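You operate a simulated robot arm through the tools that you are given. There is no shell and no other tool. Be economical: measure what you need, move in short steps, check, and stop when the job is done.

The job below is to be done with a simulated robot arm. You get a single attempt, and the scene is never put back.

TASK
Put things in order on the console top. At the end: the yellow tumbler stands where the green vacuum can stood; the brown pudding jar from the console top is on the beige barley box; the purple cream tub is on the white plate; the green vacuum can from the console top stands on top of the orange flat pad; whatever was shut is shut again. Leave all else as you found it, and nothing knocked over.
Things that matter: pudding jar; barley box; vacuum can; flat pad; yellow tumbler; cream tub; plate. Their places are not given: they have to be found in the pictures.

The check looks at the end state, three seconds after you hand in, the way a careful person would. Anything else that was tipped, shoved, dropped, spilled or broken makes it a failure.

THE ROBOT
A 7-joint arm with a two-finger parallel gripper, fixed in place. Base frame: the origin is at the foot of the arm, x ahead of it, y to its left, z up; the work surface is at about z = 820. Readings come in mm, degrees, newtons and seconds.
With the tool pointing down near the work surface it reaches from about 300 to 700 mm from the base axis. Its first joint turns from -66.0 to 66.0 degrees. Payload 1.57 kg.
Tool frame: the origin (TCP) lies between the finger pads and is the grasp point; the fingertips stand 30 mm ahead of it; z points along the fingers, y is the line along which they close. Largest opening 110 mm; finger width 24, thickness 12; the body of the gripper, 48 by 112 mm, starts 78 mm behind the TCP.
Orientation is told as [roll, pitch, yaw] about the base's x, y, z axes, in that order, counted from this pose: with the fingers straight down and closing along the base's y, the tool's x points along the base's -x, its y along +y and its z along -z.

THE INTERFACE
- The arm moves only by the tool move_arm. Its argument "deltas" is a list of rows, each an object of numbers (a shift or turn left out is 0, a gripper value left out holds the last): "claw": the finger opening in mm, from 0 to 110; "x", "y", "z": the shift along the tool's x, y, z in mm; "rx", "ry", "rz": the turn, a rotation vector about the tool's x, y, z in degrees. In form: [{"claw": .., "x": .., "y": .., "z": .., "rx": .., "ry": .., "rz": ..}, ...]. A call has 1 to 10 rows; each row shifts and turns the commanded pose from where the row before left it, along the tool's axes as they then stand. Rows are played at 5 a second. More than 50 mm and 8.6 degrees between two rows, or a gripper value outside its range, and nothing of the call is played. Where a pose cannot be reached the arm comes as near as it can. A force on the tool above 40 N (or 10 N above the force at the start of the call, whichever is more), or a blocked arm, ends the call early, and 0.2 s more pass. Each finger travels about 108 mm/s and halts on what it meets, pressing with about 35 N; the grip force reading is that of the motor and also rises with nothing between the fingers. The clock runs only during rows and for 0.2 s after the last one: add rows that do not move to give the fingers time. The reply holds the time, the measured pose of the TCP, the force on the tool along the base axes, the opening and the grip force, in the units named above and with some noise.
- Cameras (640 x 400 px; columns grow to the right, rows downward): "scene" is fixed at [166.6, -408, 1381.5]; the picture's right is [0.68, -0.73, 0.00], its down [-0.56, -0.52, -0.65] and it looks along [0.47, 0.44, -0.76] (base axes); focal length 214 px, centre (320, 200). "wrist" rides on the gripper at [-36, 0, -80] in the tool frame; the picture's right is [0.00, -1.00, 0.00], its down [0.97, 0.00, -0.24] and it looks along [0.24, 0.00, 0.97] (tool axes); focal length 218 px, centre (320, 200).
- get_image(camera): a new picture of that camera. The clock stands still meanwhile.
- locate(camera, pixels): for up to 12 pixels [column, row] of the newest picture of that camera ("zoom" is the newest enlarged one), the place [x, y, z] in the base frame of the surface seen there, good to about 2 mm. The clock stands still meanwhile.
- enlarge(camera, box): a new picture of the part [left, top, right, bottom] of that camera's present view, enlarged. The clock stands still meanwhile.
- hand_in(): hands the job in; it is judged then, once.

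Go step by step. Measure first, check grasps and placings, and put right what went wrong. The budget is 80 turns and 38 pictures, counting those below and the enlarged ones. Unless the task says otherwise, let go and move clear before handing in, and close with one line.

The tools are called after "Emit:" as name(argument=value, ...) on one line, values as JSON. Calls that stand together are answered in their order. move_arm: Moves the arm, as the interface text tells. Its arguments: {"type":"object","properties":{"deltas":{"type":"array"}},"required":["deltas"]} The other tools are called the same way: get_image (camera) takes a picture; locate (camera, pixels) gives the place of the surface under pixels of a picture; enlarge (camera, box) takes an enlarged picture of a part of a camera's view; hand_in () hands the job in.

At the start:

```text
time: 0.0
tcp_pos: [485.6, -17.8, 1144.4]
ee_rot: [-0.1, 0.0, 0.0]
contact_force: [-0.1, -0.6, -0.4]
finger_gap: 110.0
grasp_force: 0.1
```

scene: 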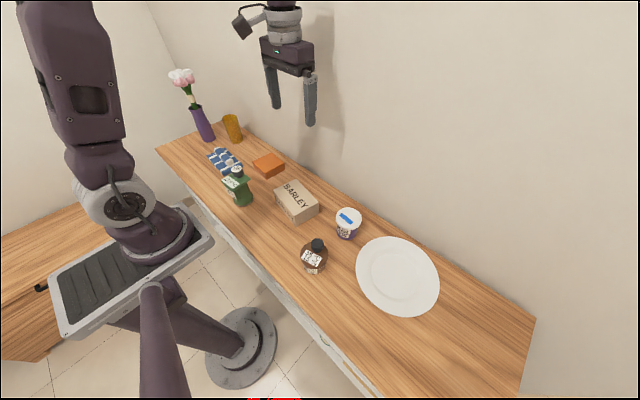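
wrist: 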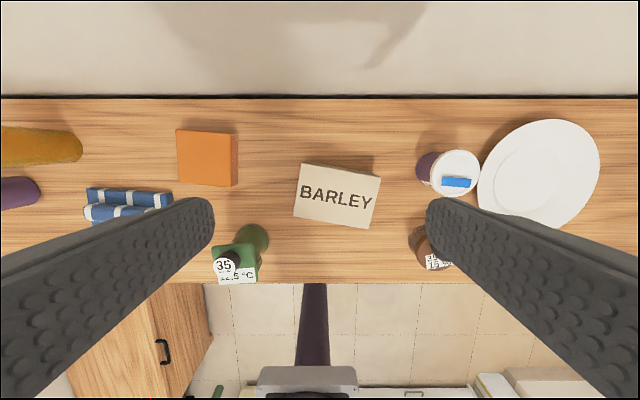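

The scene shows the yellow tumbler near (232,128), the green can near (238,186), the orange pad (268,165), barley box (297,200), cream tub (347,222), jar (314,256) and plate (397,275). I'll enlarge to measure them.

Emit:
enlarge(camera="scene", box=[150, 60, 310, 220])

Emit:
enlarge(camera="scene", box=[260, 160, 460, 330])

```text
2.50 times, centred on (230, 140) of scene
```

zoom: 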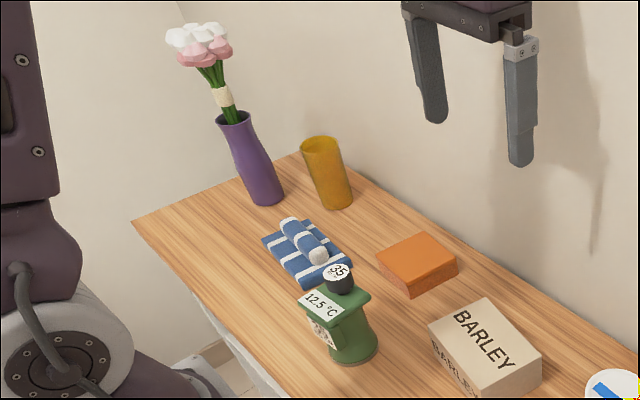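

```text
2.35 times, centred on (360, 245) of scene
```

zoom: 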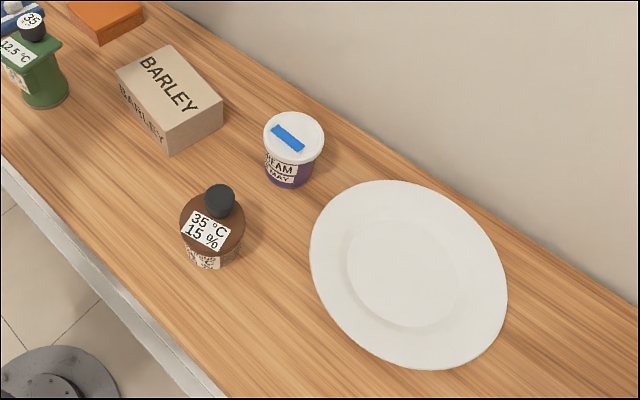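

The second zoom shows jar, tub, box and plate clearly. I'll locate points on them, and on the others from the scene view.

Emit:
locate(camera="zoom", pixels=[[220, 193], [200, 212], [240, 225], [190, 235], [211, 262], [294, 138], [268, 150], [320, 150], [290, 186], [310, 250], [505, 300], [400, 275]])

Emit:
locate(camera="zoom", pixels=[[171, 48], [119, 73], [220, 99], [168, 128], [168, 153], [385, 182], [430, 368], [345, 270], [450, 285], [409, 222], [395, 325], [205, 270]])

Emit:
locate(camera="scene", pixels=[[236, 169], [226, 182], [240, 178], [241, 205], [252, 200], [268, 153], [252, 162], [284, 164], [268, 170], [230, 116], [233, 143], [240, 140]])

```text
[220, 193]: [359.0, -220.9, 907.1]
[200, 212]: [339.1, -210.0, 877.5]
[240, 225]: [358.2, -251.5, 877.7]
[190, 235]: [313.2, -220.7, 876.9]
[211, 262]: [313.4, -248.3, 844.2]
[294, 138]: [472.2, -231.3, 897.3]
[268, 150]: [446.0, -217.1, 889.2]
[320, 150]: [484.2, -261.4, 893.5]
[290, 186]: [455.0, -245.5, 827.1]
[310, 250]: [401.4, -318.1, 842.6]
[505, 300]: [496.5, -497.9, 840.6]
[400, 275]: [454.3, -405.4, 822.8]
```

```text
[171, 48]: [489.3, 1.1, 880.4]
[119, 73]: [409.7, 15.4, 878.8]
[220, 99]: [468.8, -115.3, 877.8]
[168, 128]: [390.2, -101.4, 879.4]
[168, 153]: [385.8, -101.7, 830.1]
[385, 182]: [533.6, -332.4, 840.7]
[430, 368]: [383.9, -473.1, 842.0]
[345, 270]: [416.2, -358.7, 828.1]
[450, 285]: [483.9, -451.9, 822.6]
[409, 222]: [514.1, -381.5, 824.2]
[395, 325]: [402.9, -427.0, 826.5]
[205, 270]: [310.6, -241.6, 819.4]
```

```text
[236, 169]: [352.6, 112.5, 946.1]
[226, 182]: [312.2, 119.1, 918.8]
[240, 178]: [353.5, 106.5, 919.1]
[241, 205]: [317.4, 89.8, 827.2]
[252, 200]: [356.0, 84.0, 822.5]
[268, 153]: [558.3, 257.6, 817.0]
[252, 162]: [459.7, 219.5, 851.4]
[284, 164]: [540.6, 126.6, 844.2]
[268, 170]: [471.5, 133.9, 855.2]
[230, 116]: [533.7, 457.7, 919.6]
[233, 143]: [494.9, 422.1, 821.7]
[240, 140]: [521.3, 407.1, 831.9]
```

The right side is measured: plate centre about (455,-407), tub about (470,-240), jar about (340,-228). Next I zoom in on the can, pad and tumbler.

Emit:
enlarge(camera="scene", box=[195, 100, 299, 215])

Emit:
enlarge(camera="wrist", box=[180, 110, 480, 290])

```text
3.48 times, centred on (247, 158) of scene
```

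zoom: 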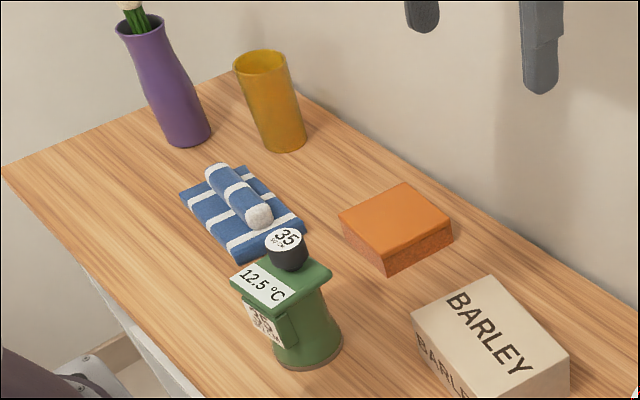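

```text
2.13 times, centred on (330, 200) of wrist
```

zoom: 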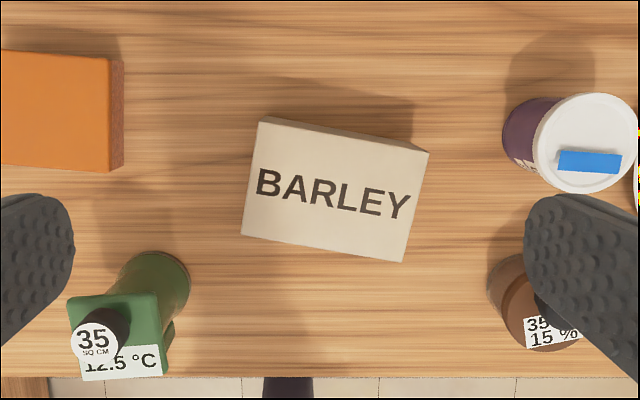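

The can has a square green lid with a black knob above a round body. I locate points on it, the box and the pad in the wrist zoom, and the tumbler in the scene view.

Emit:
locate(camera="zoom", pixels=[[95, 338], [72, 300], [155, 298], [165, 370], [85, 378], [150, 252], [188, 290], [262, 122], [425, 153], [400, 260], [244, 232], [335, 195]])

Emit:
locate(camera="wrist", pixels=[[179, 132], [228, 135], [229, 182], [180, 184], [205, 158], [20, 148], [75, 150], [253, 230], [266, 248]])

Emit:
locate(camera="scene", pixels=[[223, 117], [230, 115], [238, 116], [231, 119], [236, 144], [244, 139], [232, 138], [241, 170], [227, 179], [246, 179], [233, 190], [235, 195]])

```text
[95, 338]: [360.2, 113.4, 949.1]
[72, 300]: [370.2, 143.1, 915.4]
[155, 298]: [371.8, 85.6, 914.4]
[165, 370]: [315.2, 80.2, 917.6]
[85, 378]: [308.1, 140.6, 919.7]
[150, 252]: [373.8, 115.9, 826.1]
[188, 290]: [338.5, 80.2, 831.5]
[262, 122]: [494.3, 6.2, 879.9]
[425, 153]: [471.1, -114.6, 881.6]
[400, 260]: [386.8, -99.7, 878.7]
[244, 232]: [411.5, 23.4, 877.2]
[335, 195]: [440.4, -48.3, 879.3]
```

```text
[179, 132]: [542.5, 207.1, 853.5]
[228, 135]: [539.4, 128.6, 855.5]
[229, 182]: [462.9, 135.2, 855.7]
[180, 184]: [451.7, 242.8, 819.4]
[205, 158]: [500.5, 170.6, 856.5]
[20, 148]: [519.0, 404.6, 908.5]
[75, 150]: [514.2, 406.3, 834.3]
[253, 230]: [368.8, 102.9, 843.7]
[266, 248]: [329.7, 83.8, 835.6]
```

```text
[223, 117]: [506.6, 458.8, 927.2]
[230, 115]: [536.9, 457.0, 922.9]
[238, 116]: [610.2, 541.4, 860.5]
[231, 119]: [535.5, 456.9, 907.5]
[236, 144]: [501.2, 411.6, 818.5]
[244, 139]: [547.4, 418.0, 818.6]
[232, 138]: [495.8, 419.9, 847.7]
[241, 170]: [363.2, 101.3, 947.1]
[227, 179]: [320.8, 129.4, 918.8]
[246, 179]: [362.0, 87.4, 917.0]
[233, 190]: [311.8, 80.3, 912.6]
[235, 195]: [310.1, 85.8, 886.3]
```

Can: lid centred at about (341,111), 63 mm wide, with the knob top at 949. Pad: centre about (502,170), top at 855. I move above the can and check.

Emit:
move_arm(deltas=[{"claw": 110, "x": 28.9, "y": 25.8, "z": 16.9}, {"x": 28.9, "y": 25.8, "z": 16.9}, {"x": 28.9, "y": 25.8, "z": 16.9}, {"x": 28.9, "y": 25.8, "z": 16.9}, {"x": 28.9, "y": 25.8, "z": 16.9}, {}])

Emit:
get_image(camera="wrist")

```text
time: 1.4
tcp_pos: [341.1, 111.3, 1060.6]
ee_rot: [0.0, 0.0, 0.1]
contact_force: [-0.1, 0.3, -0.4]
finger_gap: 109.8
grasp_force: 0.1
```

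```text
31 pictures are left
```

wrist: 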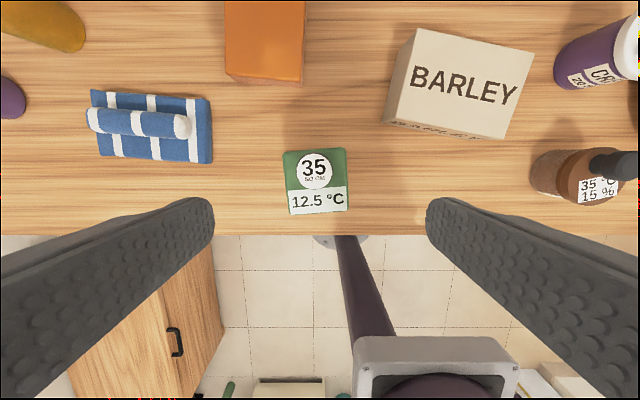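

The can is centred between the fingers (lid at columns 284–348). I go down to TCP z 885 and close.

Emit:
move_arm(deltas=[{"z": 44}, {"z": 44}, {"z": 44}, {"z": 43}, {}, {}])

Emit:
move_arm(deltas=[{"claw": 40}, {}, {}, {}])

```text
time: 2.8
tcp_pos: [340.0, 110.3, 885.5]
ee_rot: [0.0, 0.0, 0.1]
contact_force: [0.6, -0.2, 0.2]
finger_gap: 110.1
grasp_force: 0.0
```

```text
time: 3.8
tcp_pos: [340.4, 110.9, 885.7]
ee_rot: [0.1, 0.0, 0.0]
contact_force: [0.2, -0.6, 0.2]
finger_gap: 66.2
grasp_force: 35.1
```

Gripped at 66 mm. I lift straight up and check.

Emit:
move_arm(deltas=[{"z": -20}, {"z": -30}, {"z": -40}, {"z": -40}, {}])

Emit:
enlarge(camera="scene", box=[180, 80, 320, 220])

```text
time: 5.0
tcp_pos: [340.4, 111.0, 1018.0]
ee_rot: [-0.1, 0.0, 0.0]
contact_force: [0.2, 0.6, -2.5]
finger_gap: 66.3
grasp_force: 35.0
```

```text
2.86 times, centred on (250, 150) of scene
```

zoom: 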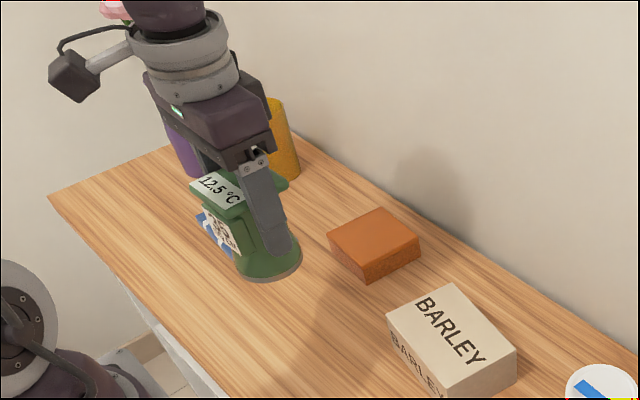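

The can hangs upright and clear. I carry it over the pad centre (502,169).

Emit:
move_arm(deltas=[{"x": -32.3, "y": 11.7}, {"x": -32.3, "y": 11.7}, {"x": -32.3, "y": 11.7}, {"x": -32.3, "y": 11.7}, {"x": -32.3, "y": 11.7}, {}, {}])

Emit:
move_arm(deltas=[{"z": 40}, {"z": 30}, {"z": 16}, {}, {"z": 5}, {}])

Emit:
enlarge(camera="scene", box=[180, 80, 320, 220])

```text
time: 6.6
tcp_pos: [503.8, 169.4, 1015.9]
ee_rot: [0.0, -0.1, -0.1]
contact_force: [0.9, 0.8, -2.5]
finger_gap: 66.2
grasp_force: 35.4
```

```text
time: 8.0
tcp_pos: [502.1, 168.1, 924.7]
ee_rot: [0.0, 0.0, 0.0]
contact_force: [0.5, 0.7, -2.3]
finger_gap: 66.0
grasp_force: 35.1
```

```text
2.86 times, centred on (250, 150) of scene
```

zoom: 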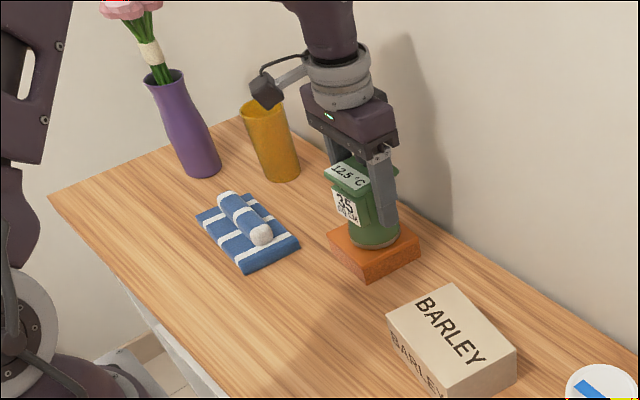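

The can is over the pad, just above it. I lower in small steps and watch the force.

Emit:
move_arm(deltas=[{"z": 2}, {}, {"z": 1}, {}])

```text
time: 9.0
tcp_pos: [502.7, 168.6, 920.8]
ee_rot: [0.0, 0.0, 0.1]
contact_force: [-0.6, -0.4, 1.7]
finger_gap: 65.8
grasp_force: 35.4
```

The vertical force changed sign, so the can is resting on the pad. I release and go straight up.

Emit:
move_arm(deltas=[{"claw": 80}, {}, {"claw": 110}, {}, {}])

Emit:
move_arm(deltas=[{"z": -30}, {"z": -50}, {"z": -50}, {"z": -50}, {}])

Emit:
move_arm(deltas=[{"y": 45}, {"y": 45}, {"y": 45}, {"y": 45}, {"y": 45}, {}])

Emit:
get_image(camera="wrist")

Emit:
enlarge(camera="scene", box=[180, 80, 320, 220])

```text
time: 10.2
tcp_pos: [502.2, 169.0, 921.3]
ee_rot: [-0.1, 0.0, 0.0]
contact_force: [-0.1, -0.3, 0.7]
finger_gap: 109.9
grasp_force: 0.1
```

```text
time: 11.4
tcp_pos: [502.4, 167.6, 1101.8]
ee_rot: [0.0, 0.0, -0.1]
contact_force: [0.3, 0.1, 0.6]
finger_gap: 109.8
grasp_force: 0.0
```

```text
time: 12.8
tcp_pos: [493.1, 383.2, 1101.0]
ee_rot: [0.1, 0.0, -0.1]
contact_force: [0.6, 0.7, -0.5]
finger_gap: 110.1
grasp_force: 0.0
out of reach, approached as far as the arm can: row 5
```

```text
28 pictures are left
```

wrist: 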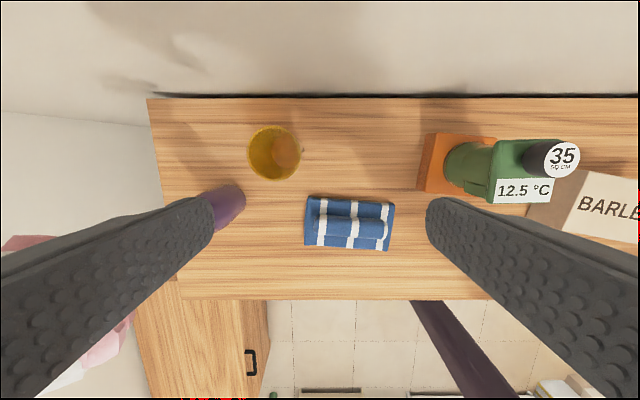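

```text
2.86 times, centred on (250, 150) of scene
```

zoom: 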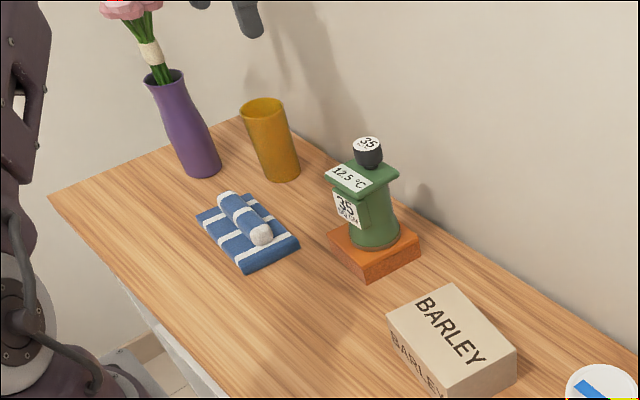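

The can stands on the pad. The tumbler rim is at (274,153) in the wrist view, and the vase and flowers are on the left. I locate those.

Emit:
locate(camera="wrist", pixels=[[274, 126], [249, 153], [300, 153], [274, 179], [285, 178], [299, 165], [240, 195], [228, 215], [225, 190], [110, 345], [130, 320], [60, 380]])

Emit:
locate(camera="zoom", pixels=[[241, 105], [262, 98], [286, 104], [268, 111], [275, 181], [299, 172], [163, 80], [200, 178], [221, 165], [187, 172], [150, 50], [125, 12]])

```text
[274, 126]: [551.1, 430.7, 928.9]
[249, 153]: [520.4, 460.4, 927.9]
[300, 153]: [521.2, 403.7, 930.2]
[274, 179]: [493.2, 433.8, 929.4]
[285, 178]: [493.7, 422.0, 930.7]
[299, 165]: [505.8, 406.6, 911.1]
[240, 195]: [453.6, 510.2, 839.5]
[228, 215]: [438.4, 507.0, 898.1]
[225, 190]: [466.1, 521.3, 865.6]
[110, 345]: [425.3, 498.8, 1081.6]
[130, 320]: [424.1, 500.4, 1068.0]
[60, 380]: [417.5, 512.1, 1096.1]
```

```text
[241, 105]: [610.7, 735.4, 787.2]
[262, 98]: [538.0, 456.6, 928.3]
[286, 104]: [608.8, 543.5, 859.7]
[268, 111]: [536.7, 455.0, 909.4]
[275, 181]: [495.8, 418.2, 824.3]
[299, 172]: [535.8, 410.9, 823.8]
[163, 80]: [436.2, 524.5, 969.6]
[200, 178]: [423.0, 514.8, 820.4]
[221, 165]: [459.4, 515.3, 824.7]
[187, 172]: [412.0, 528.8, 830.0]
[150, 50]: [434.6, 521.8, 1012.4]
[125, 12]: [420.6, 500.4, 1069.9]
```

The tumbler is centred at about (522,432) with its rim at z 929, and the vase with flowers is near (430,520) up to about z 1100. Before I go in, I want to know where the box sticking out of the wrist sits relative to the flowers.

Emit:
enlarge(camera="scene", box=[140, 0, 320, 112])

```text
3.56 times, centred on (230, 56) of scene
```

zoom: 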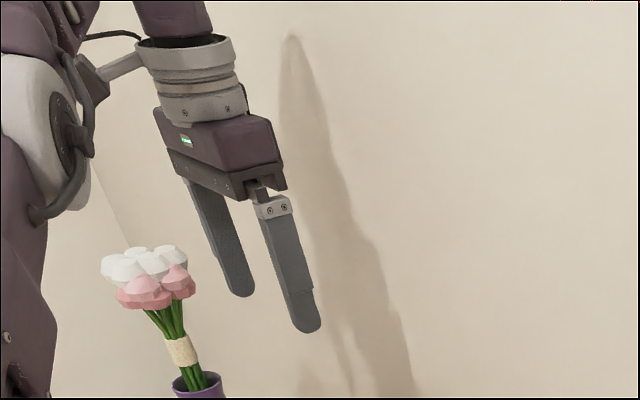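

Emit:
locate(camera="zoom", pixels=[[95, 85], [82, 65], [105, 95], [125, 62], [145, 60], [215, 145], [240, 290], [103, 265], [140, 250], [190, 280], [145, 300], [245, 80]])

```text
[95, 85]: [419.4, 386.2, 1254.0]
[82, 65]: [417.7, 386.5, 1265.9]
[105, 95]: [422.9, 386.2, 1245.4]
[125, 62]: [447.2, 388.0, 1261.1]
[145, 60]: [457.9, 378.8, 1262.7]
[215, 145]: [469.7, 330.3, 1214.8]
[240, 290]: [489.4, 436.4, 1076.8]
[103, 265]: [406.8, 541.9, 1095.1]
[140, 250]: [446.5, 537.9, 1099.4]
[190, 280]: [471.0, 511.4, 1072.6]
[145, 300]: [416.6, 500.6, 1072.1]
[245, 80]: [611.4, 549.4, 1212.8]
```

The wrist box sits 75 mm to −x of the TCP and about 150 mm above it. It will pass at y≈435, clear of the flowers (y>497). I lower to about 975 first, then move over the tumbler with the opening at 90.

Emit:
move_arm(deltas=[{"claw": 90, "z": 40}, {"z": 40}, {"z": 40}, {}, {}])

```text
time: 14.0
tcp_pos: [497.1, 381.7, 980.7]
ee_rot: [0.0, 0.0, 0.0]
contact_force: [0.6, -0.2, -0.6]
finger_gap: 89.9
grasp_force: 0.1
```

I'm at (497,382,981). I move to above the tumbler.

Emit:
move_arm(deltas=[{"x": -12.5, "y": 25}, {"x": -12.5, "y": 25}, {}, {}])

Emit:
get_image(camera="wrist")

```text
time: 15.0
tcp_pos: [512.0, 415.3, 982.4]
ee_rot: [0.0, 0.0, 0.1]
contact_force: [0.6, 0.0, 0.9]
finger_gap: 89.9
grasp_force: 0.2
out of reach, approached as far as the arm can: row 2
```

```text
25 pictures are left
```

wrist: 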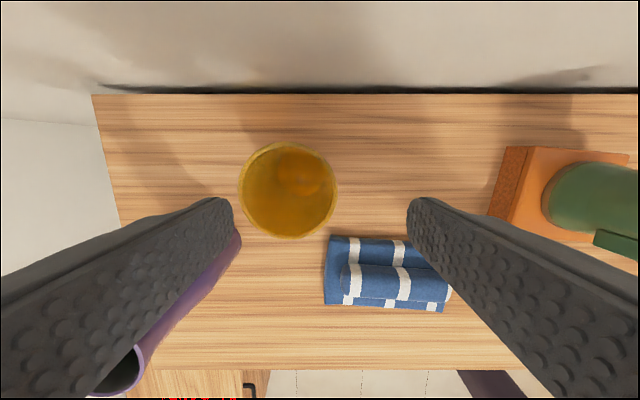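

The reach at this height ends at r≈659, and the tumbler is at r≈677. I turn to yaw 39.5 so the fingers straddle it tangentially (that also turns the wrist box away from the flowers). Then I descend and push outward lower down.

Emit:
move_arm(deltas=[{"x": 5, "rz": -7.9}, {"rz": -7.9}, {"rz": -7.9}, {"rz": -7.9}, {"rz": -7.9}, {}, {}])

Emit:
get_image(camera="wrist")

```text
time: 16.6
tcp_pos: [505.6, 416.6, 981.9]
ee_rot: [0.0, 0.0, 39.5]
contact_force: [-0.2, -0.8, 0.4]
finger_gap: 89.8
grasp_force: 0.0
```

```text
24 pictures are left
```

wrist: 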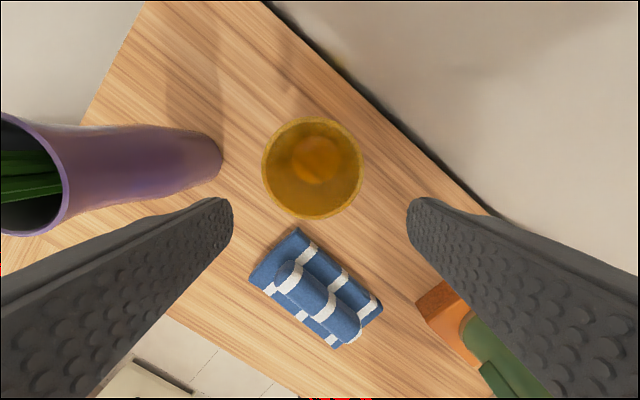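

The tumbler is centred at column 313, nearly between the fingers. I re-measure the rim.

Emit:
locate(camera="wrist", pixels=[[264, 168], [361, 168], [312, 120], [312, 217], [215, 160], [195, 180], [313, 160], [280, 285], [340, 345], [375, 310]])

```text
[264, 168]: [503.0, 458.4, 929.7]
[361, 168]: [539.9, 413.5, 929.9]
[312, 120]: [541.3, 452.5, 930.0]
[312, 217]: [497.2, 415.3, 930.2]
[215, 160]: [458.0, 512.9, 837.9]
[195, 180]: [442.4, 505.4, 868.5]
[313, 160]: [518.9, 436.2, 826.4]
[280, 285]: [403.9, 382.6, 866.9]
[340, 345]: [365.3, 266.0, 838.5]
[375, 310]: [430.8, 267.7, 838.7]
```

The centre is (520,434.5): 4.7 mm further in tool y and 22.5 mm outward. I descend with the lateral correction first.

Emit:
move_arm(deltas=[{"y": 4.7}, {"z": 45}, {"z": 45}, {}, {}])

Emit:
move_arm(deltas=[{"x": -11}, {"x": -11}, {}, {}])

```text
time: 17.8
tcp_pos: [501.6, 420.0, 890.6]
ee_rot: [0.0, 0.0, 39.4]
contact_force: [-0.1, 0.3, -0.1]
finger_gap: 89.9
grasp_force: 0.1
```

```text
time: 18.8
tcp_pos: [512.7, 427.7, 889.9]
ee_rot: [0.0, 0.0, 39.5]
contact_force: [0.0, 0.0, 0.9]
finger_gap: 89.8
grasp_force: 0.0
out of reach, approached as far as the arm can: row 2
```

I'm at r≈668, 9 mm short. Lower down the reach is greater, so I go down to about 866 and push outward again.

Emit:
move_arm(deltas=[{"z": 12}, {"z": 12}, {"x": -5}, {"x": -5}, {}, {}])

```text
time: 20.2
tcp_pos: [514.4, 428.9, 866.9]
ee_rot: [-0.1, -0.1, 39.5]
contact_force: [0.2, -0.2, 0.4]
finger_gap: 89.9
grasp_force: 0.1
out of reach, approached as far as the arm can: row 3, 4
```

r≈670, still 8 mm short. I tilt the tool 5° outward about its y (the closing axis stays horizontal) to gain reach, then move outward.

Emit:
move_arm(deltas=[{"z": -8}, {"ry": -5}, {}, {"x": -4}, {"x": -4}, {}, {}])

Emit:
get_image(camera="wrist")

```text
time: 21.8
tcp_pos: [520.0, 434.1, 876.3]
ee_rot: [0.0, -5.0, 39.5]
contact_force: [-0.2, 0.4, 0.3]
finger_gap: 90.1
grasp_force: 0.0
```

```text
23 pictures are left
```

wrist: 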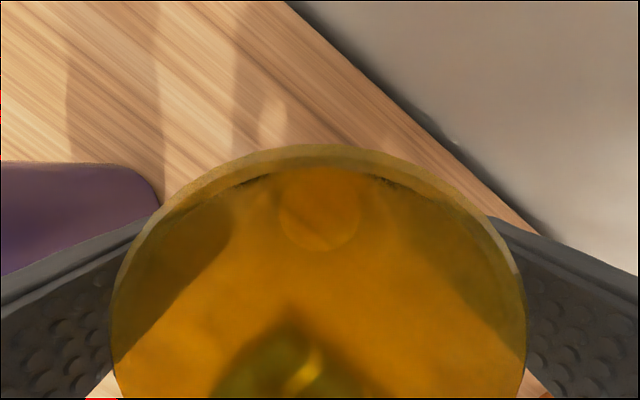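

The TCP is on the tumbler centre and the rim is symmetric between the fingers. I close.

Emit:
move_arm(deltas=[{"claw": 40}, {}, {}, {}])

Emit:
move_arm(deltas=[{"z": -5}, {"x": 10, "z": -15}, {"x": 15, "z": -20}, {}])

Emit:
enlarge(camera="scene", box=[160, 60, 300, 180])

```text
time: 22.8
tcp_pos: [518.9, 435.1, 875.2]
ee_rot: [0.0, -5.0, 39.4]
contact_force: [0.7, 0.9, -0.1]
finger_gap: 59.7
grasp_force: 34.9
```

```text
time: 23.8
tcp_pos: [498.6, 417.1, 912.9]
ee_rot: [0.1, -5.1, 39.5]
contact_force: [0.1, 0.2, -0.8]
finger_gap: 59.3
grasp_force: 34.9
```

```text
3.33 times, centred on (230, 120) of scene
```

zoom: 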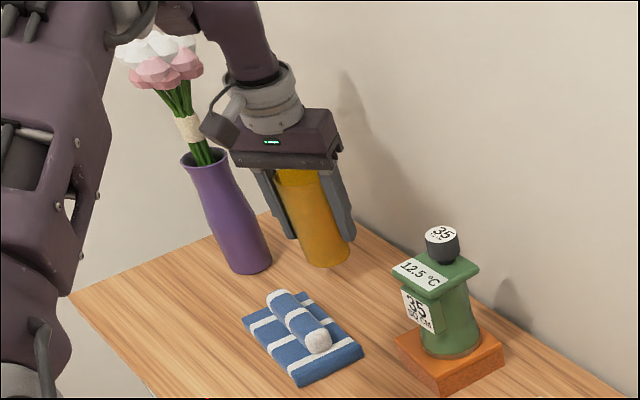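

The tumbler is lifted upright at 59 mm grip. I raise it further and carry it, still tilted, to the can's old spot (340.5,111).

Emit:
move_arm(deltas=[{"x": -3.8, "z": -43.4}, {"x": -3.8, "z": -43.3}, {"x": 39.4, "y": -17, "z": -3.44}, {"x": 39.4, "y": -17, "z": -3.44}, {"x": 39.4, "y": -17, "z": -3.44}, {"x": 39.4, "y": -17, "z": -3.44}, {}])

Emit:
move_arm(deltas=[{"x": 39.4, "y": -17, "z": -3.44}, {"x": 39.4, "y": -17, "z": -3.44}, {"x": 39.4, "y": -17, "z": -3.44}, {"x": 39.4, "y": -17, "z": -3.44}, {}, {}])

```text
time: 25.4
tcp_pos: [417.9, 263.6, 1001.1]
ee_rot: [0.0, -4.9, 39.5]
contact_force: [0.9, 0.0, -1.4]
finger_gap: 59.6
grasp_force: 35.0
```

```text
time: 26.8
tcp_pos: [340.5, 108.4, 1000.1]
ee_rot: [-0.1, -5.1, 39.4]
contact_force: [0.9, 0.0, -0.7]
finger_gap: 59.7
grasp_force: 34.8
```

I'm above the spot. I lower by about 117 with a 2 mm y correction.

Emit:
move_arm(deltas=[{"x": 2.5, "y": 1.5, "z": 40}, {"x": 3.5, "z": 40}, {"x": 2.2, "z": 25}, {"x": 1, "z": 11.5}, {}, {}])

Emit:
enlarge(camera="scene", box=[180, 100, 320, 230])

```text
time: 28.2
tcp_pos: [339.0, 110.8, 882.6]
ee_rot: [0.0, -5.0, 39.4]
contact_force: [-0.3, 0.3, -1.5]
finger_gap: 59.5
grasp_force: 35.0
```

```text
3.08 times, centred on (250, 165) of scene
```

zoom: 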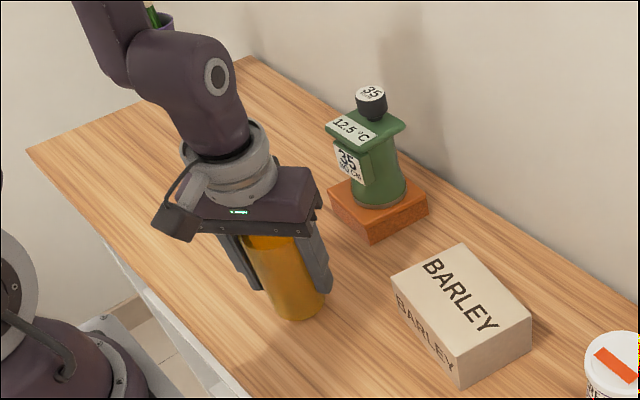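

The tumbler is upright, about 7 mm above the top. The strip on the tub now looks orange instead of blue; I'll check that shortly. I lower to contact.

Emit:
move_arm(deltas=[{"x": 0.4, "z": 4}, {}, {"x": 0.2, "z": 2}, {}, {"z": 1}, {}])

Emit:
enlarge(camera="scene", box=[290, 190, 390, 290])

```text
time: 29.6
tcp_pos: [338.2, 110.7, 876.8]
ee_rot: [0.0, -5.0, 39.6]
contact_force: [-0.7, 0.4, -0.7]
finger_gap: 59.6
grasp_force: 34.9
```

```text
4.00 times, centred on (340, 240) of scene
```

zoom: 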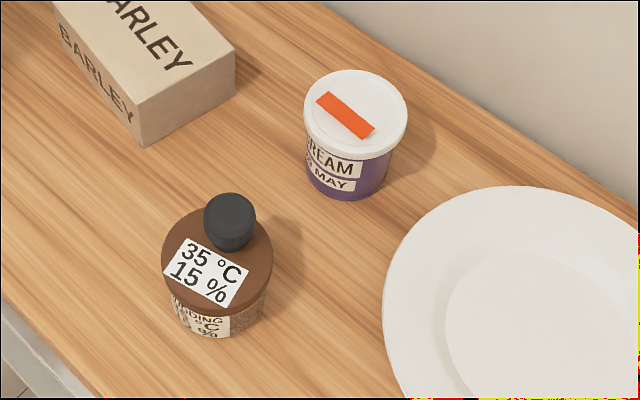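

The strip on the tub did turn from blue to orange, probably an indicator; the tub hasn't moved, and I'll mention it at the end. I continue lowering the tumbler.

Emit:
move_arm(deltas=[{"z": 1}, {}, {"z": 0.7}, {}, {}])

```text
time: 30.8
tcp_pos: [340.0, 111.5, 875.0]
ee_rot: [0.0, -5.0, 39.4]
contact_force: [-3.1, -2.0, 17.9]
finger_gap: 59.5
grasp_force: 34.6
```

Contact (17.9 N upward). I ease up slightly, open, and retreat along the tool axis.

Emit:
move_arm(deltas=[{"z": -0.5}, {"claw": 75}, {}, {"claw": 95}, {}, {}])

Emit:
move_arm(deltas=[{"x": -3.5, "z": -40}, {"x": -3.5, "z": -40}, {"x": -3.5, "z": -40}, {"z": -45}, {"ry": 5}, {}])

Emit:
get_image(camera="wrist")

```text
time: 32.2
tcp_pos: [339.4, 111.3, 875.5]
ee_rot: [0.0, -4.9, 39.5]
contact_force: [0.0, 0.5, 0.6]
finger_gap: 94.9
grasp_force: 0.0
```

```text
time: 33.6
tcp_pos: [337.4, 109.8, 1041.3]
ee_rot: [0.1, 0.0, 39.6]
contact_force: [-1.0, 0.1, 0.3]
finger_gap: 95.0
grasp_force: 0.0
```

```text
19 pictures are left
```

wrist: 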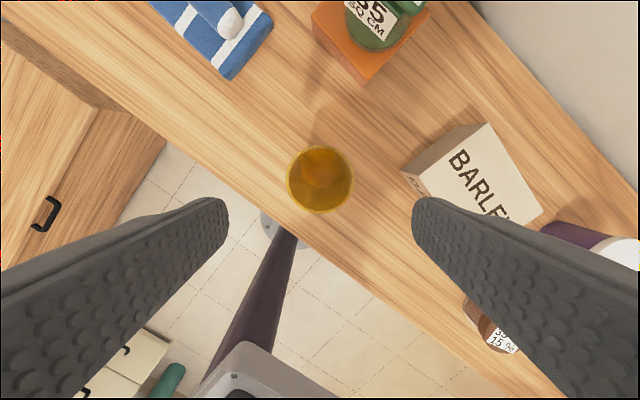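

The tumbler stands at the spot. I turn back to yaw 0 and move above the jar.

Emit:
move_arm(deltas=[{"rz": 7.9, "claw": 110}, {"rz": 7.9}, {"rz": 7.9}, {"rz": 7.9}, {"rz": 7.9}, {}])

Emit:
move_arm(deltas=[{"y": -42.3}, {"y": -42.3}, {"y": -42.3}, {"y": -42.3}, {"y": -42.3}, {"y": -42.3}, {"y": -42.3}, {"y": -42.3}, {}])

Emit:
get_image(camera="wrist")

```text
time: 35.0
tcp_pos: [337.6, 110.3, 1042.0]
ee_rot: [0.0, 0.0, 0.0]
contact_force: [0.7, -0.9, -0.2]
finger_gap: 109.9
grasp_force: 0.0
```

```text
time: 37.0
tcp_pos: [339.9, -229.5, 1040.5]
ee_rot: [0.0, -0.1, 0.0]
contact_force: [0.4, -0.6, -0.1]
finger_gap: 109.9
grasp_force: 0.0
```

```text
18 pictures are left
```

wrist: 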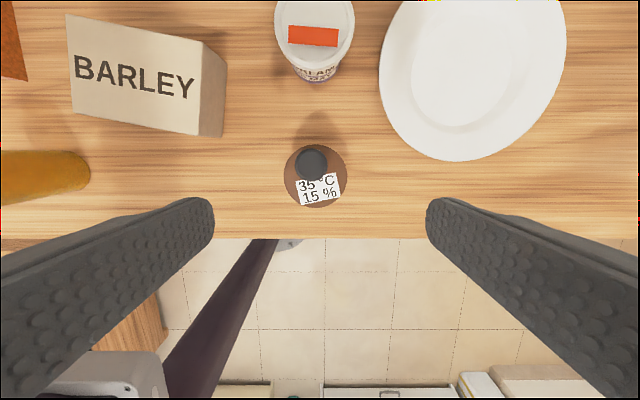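

Emit:
locate(camera="wrist", pixels=[[286, 175], [346, 175], [316, 147], [316, 206], [310, 160], [340, 65], [315, 40], [276, 25], [353, 25], [298, 65], [70, 105], [200, 135]])

```text
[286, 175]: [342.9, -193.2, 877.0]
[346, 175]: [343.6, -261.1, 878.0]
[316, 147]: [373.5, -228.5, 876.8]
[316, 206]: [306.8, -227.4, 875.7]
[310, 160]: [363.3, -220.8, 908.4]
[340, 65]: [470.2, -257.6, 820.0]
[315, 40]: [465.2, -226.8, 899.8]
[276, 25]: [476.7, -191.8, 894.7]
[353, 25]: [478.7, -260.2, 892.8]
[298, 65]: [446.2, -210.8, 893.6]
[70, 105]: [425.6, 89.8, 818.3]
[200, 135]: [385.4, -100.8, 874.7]
```

The jar is centred at (341,-227.5), 68 mm wide, with its lid at 877. I descend to TCP 860 and grip.

Emit:
move_arm(deltas=[{"x": -1, "y": 2, "z": 45}, {"z": 45}, {"z": 45}, {"z": 45}, {}, {}])

Emit:
move_arm(deltas=[{"claw": 45}, {}, {}, {}])

Emit:
move_arm(deltas=[{"z": -20}, {"z": -40}, {"z": -40}, {"z": -30}, {}])

Emit:
enlarge(camera="scene", box=[220, 120, 420, 290])

```text
time: 38.4
tcp_pos: [338.9, -228.5, 859.6]
ee_rot: [0.0, 0.0, 0.1]
contact_force: [0.8, 0.5, -0.2]
finger_gap: 110.1
grasp_force: 0.1
```

```text
time: 39.4
tcp_pos: [339.4, -228.2, 860.7]
ee_rot: [0.0, 0.0, 0.0]
contact_force: [-0.2, -0.2, 0.2]
finger_gap: 69.9
grasp_force: 34.6
```

```text
time: 40.6
tcp_pos: [338.0, -228.1, 991.0]
ee_rot: [0.0, 0.0, -0.1]
contact_force: [0.3, 0.1, -2.2]
finger_gap: 69.9
grasp_force: 34.9
```

```text
2.35 times, centred on (320, 205) of scene
```

zoom: 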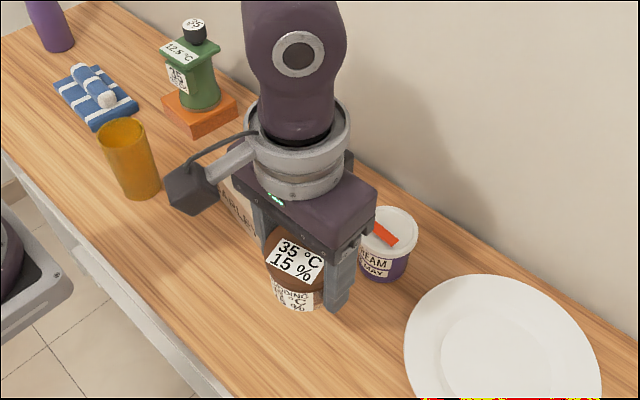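

The jar is held upright. I carry it over the box centre (440,-47) and lower it to just above the top.

Emit:
move_arm(deltas=[{"x": -20.2, "y": 36.2}, {"x": -20.2, "y": 36.2}, {"x": -20.2, "y": 36.2}, {"x": -20.2, "y": 36.2}, {"x": -20.2, "y": 36.2}, {}, {}])

Emit:
move_arm(deltas=[{"z": 40}, {"z": 22}, {"z": 5}, {}, {}])

Emit:
enlarge(camera="scene", box=[220, 120, 420, 290])

```text
time: 42.2
tcp_pos: [439.9, -47.7, 990.2]
ee_rot: [-0.1, 0.1, 0.1]
contact_force: [-0.5, 0.4, -2.2]
finger_gap: 69.8
grasp_force: 34.9
```

```text
time: 43.4
tcp_pos: [439.0, -45.7, 923.4]
ee_rot: [0.0, 0.0, 0.1]
contact_force: [-0.1, -0.3, -1.9]
finger_gap: 69.6
grasp_force: 35.5
```

```text
2.35 times, centred on (320, 205) of scene
```

zoom: 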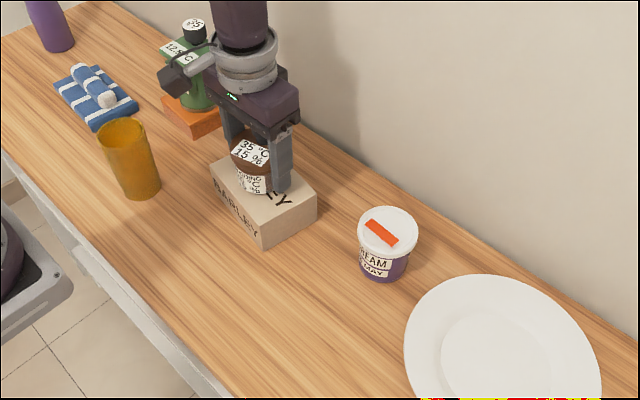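

The jar sits over the middle of the box, about 3–4 mm above it. I lower gently.

Emit:
move_arm(deltas=[{"z": 2.5}, {}, {"z": 1}, {}])

```text
time: 44.4
tcp_pos: [439.1, -46.2, 920.4]
ee_rot: [0.0, 0.0, 0.0]
contact_force: [-2.6, 1.5, 9.7]
finger_gap: 69.7
grasp_force: 35.2
```

Contact (9.7 N). I release, rise, and go above the tub (about (470,-230)) for a look.

Emit:
move_arm(deltas=[{"claw": 85}, {}, {"claw": 110}, {}, {}])

Emit:
move_arm(deltas=[{"z": -30}, {"z": -50}, {"z": -40}, {"x": -6, "y": -36}, {"x": -6, "y": -36}, {"x": -6, "y": -36}, {"x": -6, "y": -36}, {"x": -6, "y": -36}, {}])

Emit:
get_image(camera="wrist")

Emit:
get_image(camera="scene")

```text
time: 45.6
tcp_pos: [438.7, -47.1, 919.2]
ee_rot: [0.0, 0.0, 0.0]
contact_force: [0.0, 0.4, -0.2]
finger_gap: 110.0
grasp_force: 0.0
```

```text
time: 47.6
tcp_pos: [470.4, -228.6, 1039.3]
ee_rot: [0.0, 0.0, 0.0]
contact_force: [0.5, -0.6, 0.2]
finger_gap: 110.0
grasp_force: 0.1
```

```text
15 pictures are left
```

wrist: 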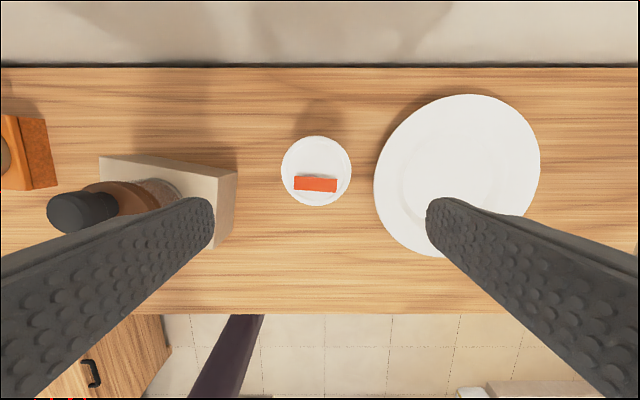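

```text
14 pictures are left
```

scene: 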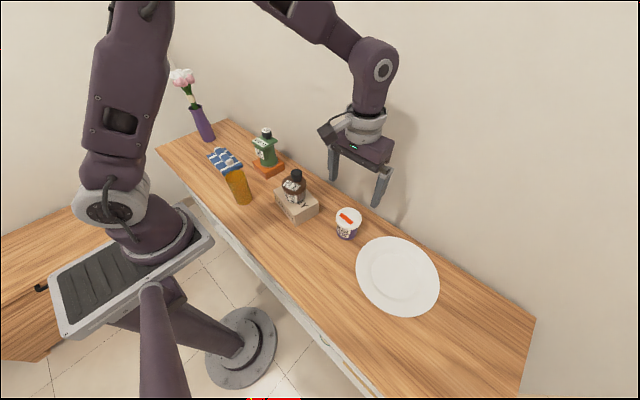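

The jar stands on the box. The tub lid is centred at (316,170) in the wrist view; I measure it and the plate.

Emit:
locate(camera="wrist", pixels=[[283, 171], [350, 171], [316, 138], [316, 205], [375, 180], [540, 155], [475, 95], [430, 255], [404, 180], [510, 160], [455, 172], [460, 128]])

```text
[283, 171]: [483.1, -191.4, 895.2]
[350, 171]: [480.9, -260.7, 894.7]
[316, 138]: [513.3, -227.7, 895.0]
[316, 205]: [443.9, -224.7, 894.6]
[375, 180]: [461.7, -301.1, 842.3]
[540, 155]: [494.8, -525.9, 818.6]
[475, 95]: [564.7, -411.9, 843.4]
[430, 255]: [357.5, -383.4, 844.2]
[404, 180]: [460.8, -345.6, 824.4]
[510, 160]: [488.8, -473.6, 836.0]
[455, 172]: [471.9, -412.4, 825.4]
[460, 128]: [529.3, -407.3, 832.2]
```

The tub is centred at (480,-226) with its lid at 895; the plate centre is about (461,-404) with the well at about 824. I descend to 880 and grip.

Emit:
move_arm(deltas=[{"x": -9, "y": 2.5, "z": 40}, {"z": 40}, {"z": 40}, {"z": 39}, {}, {}])

Emit:
move_arm(deltas=[{"claw": 45}, {}, {}, {}])

Emit:
move_arm(deltas=[{"z": -15}, {"z": -25}, {"z": -30}, {}])

Emit:
enlarge(camera="scene", box=[270, 140, 450, 320])

```text
time: 49.0
tcp_pos: [479.0, -225.2, 880.0]
ee_rot: [0.0, 0.0, 0.0]
contact_force: [-0.4, -0.2, -0.5]
finger_gap: 109.7
grasp_force: 0.1
```

```text
time: 50.0
tcp_pos: [479.5, -225.6, 881.6]
ee_rot: [0.0, 0.0, 0.0]
contact_force: [0.3, -0.5, 0.7]
finger_gap: 70.8
grasp_force: 34.7
```

```text
time: 51.0
tcp_pos: [479.7, -225.5, 952.5]
ee_rot: [0.0, 0.0, 0.0]
contact_force: [0.4, -0.3, -3.3]
finger_gap: 70.7
grasp_force: 35.0
```

```text
2.22 times, centred on (360, 230) of scene
```

zoom: 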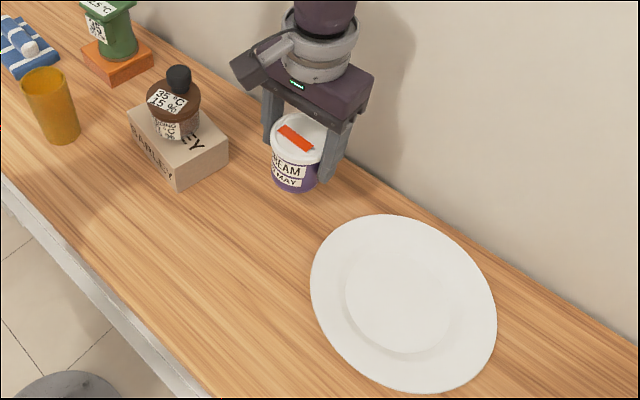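

The tub is held upright. I carry it over the plate centre and lower it to just above.

Emit:
move_arm(deltas=[{"x": 3.7, "y": -35.7}, {"x": 3.7, "y": -35.7}, {"x": 3.7, "y": -35.7}, {"x": 3.7, "y": -35.7}, {"x": 3.7, "y": -35.7}, {}, {}])

Emit:
move_arm(deltas=[{"z": 30}, {"z": 25}, {"z": 5}, {}, {}])

Emit:
enlarge(camera="scene", box=[310, 180, 470, 340])

```text
time: 52.6
tcp_pos: [459.3, -402.4, 950.8]
ee_rot: [0.0, 0.0, -0.1]
contact_force: [0.0, 1.0, -2.4]
finger_gap: 70.6
grasp_force: 34.7
```

```text
time: 53.8
tcp_pos: [459.2, -403.0, 890.4]
ee_rot: [0.0, 0.0, 0.0]
contact_force: [1.2, 0.1, -2.1]
finger_gap: 70.6
grasp_force: 35.0
```

```text
2.50 times, centred on (390, 260) of scene
```

zoom: 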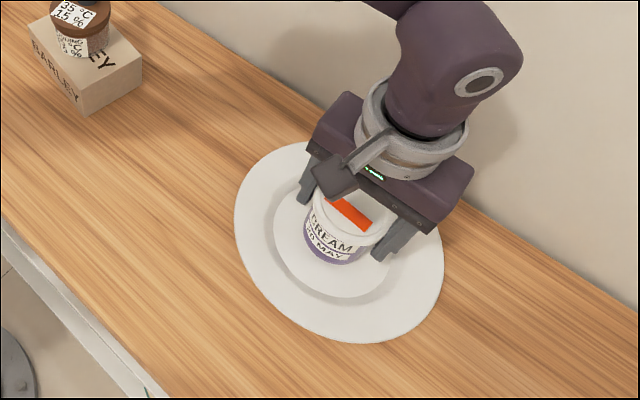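

The tub is within the well. I lower in small steps to contact.

Emit:
move_arm(deltas=[{"z": 3}, {}, {"z": 1}, {}])

```text
time: 54.8
tcp_pos: [459.8, -403.3, 886.6]
ee_rot: [0.0, 0.1, -0.1]
contact_force: [-0.4, 0.1, -1.7]
finger_gap: 70.5
grasp_force: 34.7
```

Emit:
move_arm(deltas=[{"z": 1}, {}, {"z": 0.7}, {}])

```text
time: 55.8
tcp_pos: [459.6, -401.7, 885.5]
ee_rot: [-0.1, 0.0, 0.0]
contact_force: [-3.0, 3.4, 14.7]
finger_gap: 70.8
grasp_force: 34.6
```

Contact (14.7 N). I release, rise clear and inspect.

Emit:
move_arm(deltas=[{"z": -0.4}, {"claw": 85}, {}, {"claw": 110}, {}, {}])

Emit:
move_arm(deltas=[{"z": -30}, {"z": -45}, {"z": -45}, {"x": 30, "y": 35}, {"x": 30, "y": 35}, {"y": 45}, {"y": 45}, {}])

Emit:
enlarge(camera="scene", box=[290, 170, 470, 330])

Emit:
enlarge(camera="scene", box=[150, 60, 330, 230])

```text
time: 57.2
tcp_pos: [460.0, -401.0, 886.4]
ee_rot: [0.1, -0.1, 0.0]
contact_force: [0.2, 0.0, 0.1]
finger_gap: 109.9
grasp_force: 0.1
```

```text
time: 59.0
tcp_pos: [399.2, -240.7, 1004.7]
ee_rot: [-0.1, 0.0, 0.0]
contact_force: [-0.4, 0.4, 0.1]
finger_gap: 110.0
grasp_force: 0.0
```

```text
2.50 times, centred on (380, 250) of scene
```

zoom: 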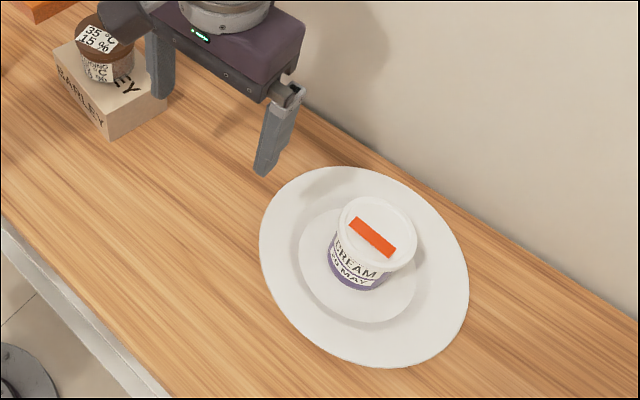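

```text
2.35 times, centred on (240, 145) of scene
```

zoom: 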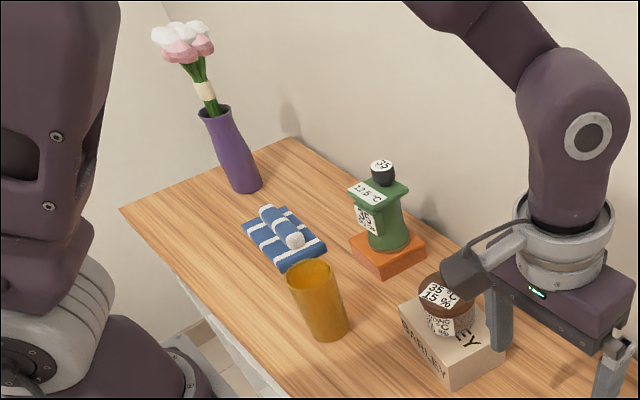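

All four placings stand upright in the last pictures: tumbler on the can's spot, can on the pad, jar on the box, tub on the plate. The vase and towel are undisturbed and the gripper is empty and clear, so I hand in.

Emit:
hand_in()

```text
The job is handed in.
```

The job is handed in with all four things in place and nothing opened or knocked over; the strip on the cream tub's lid turned from blue to orange while I worked, before I touched the tub, so the cream may have warmed up and is worth a check.
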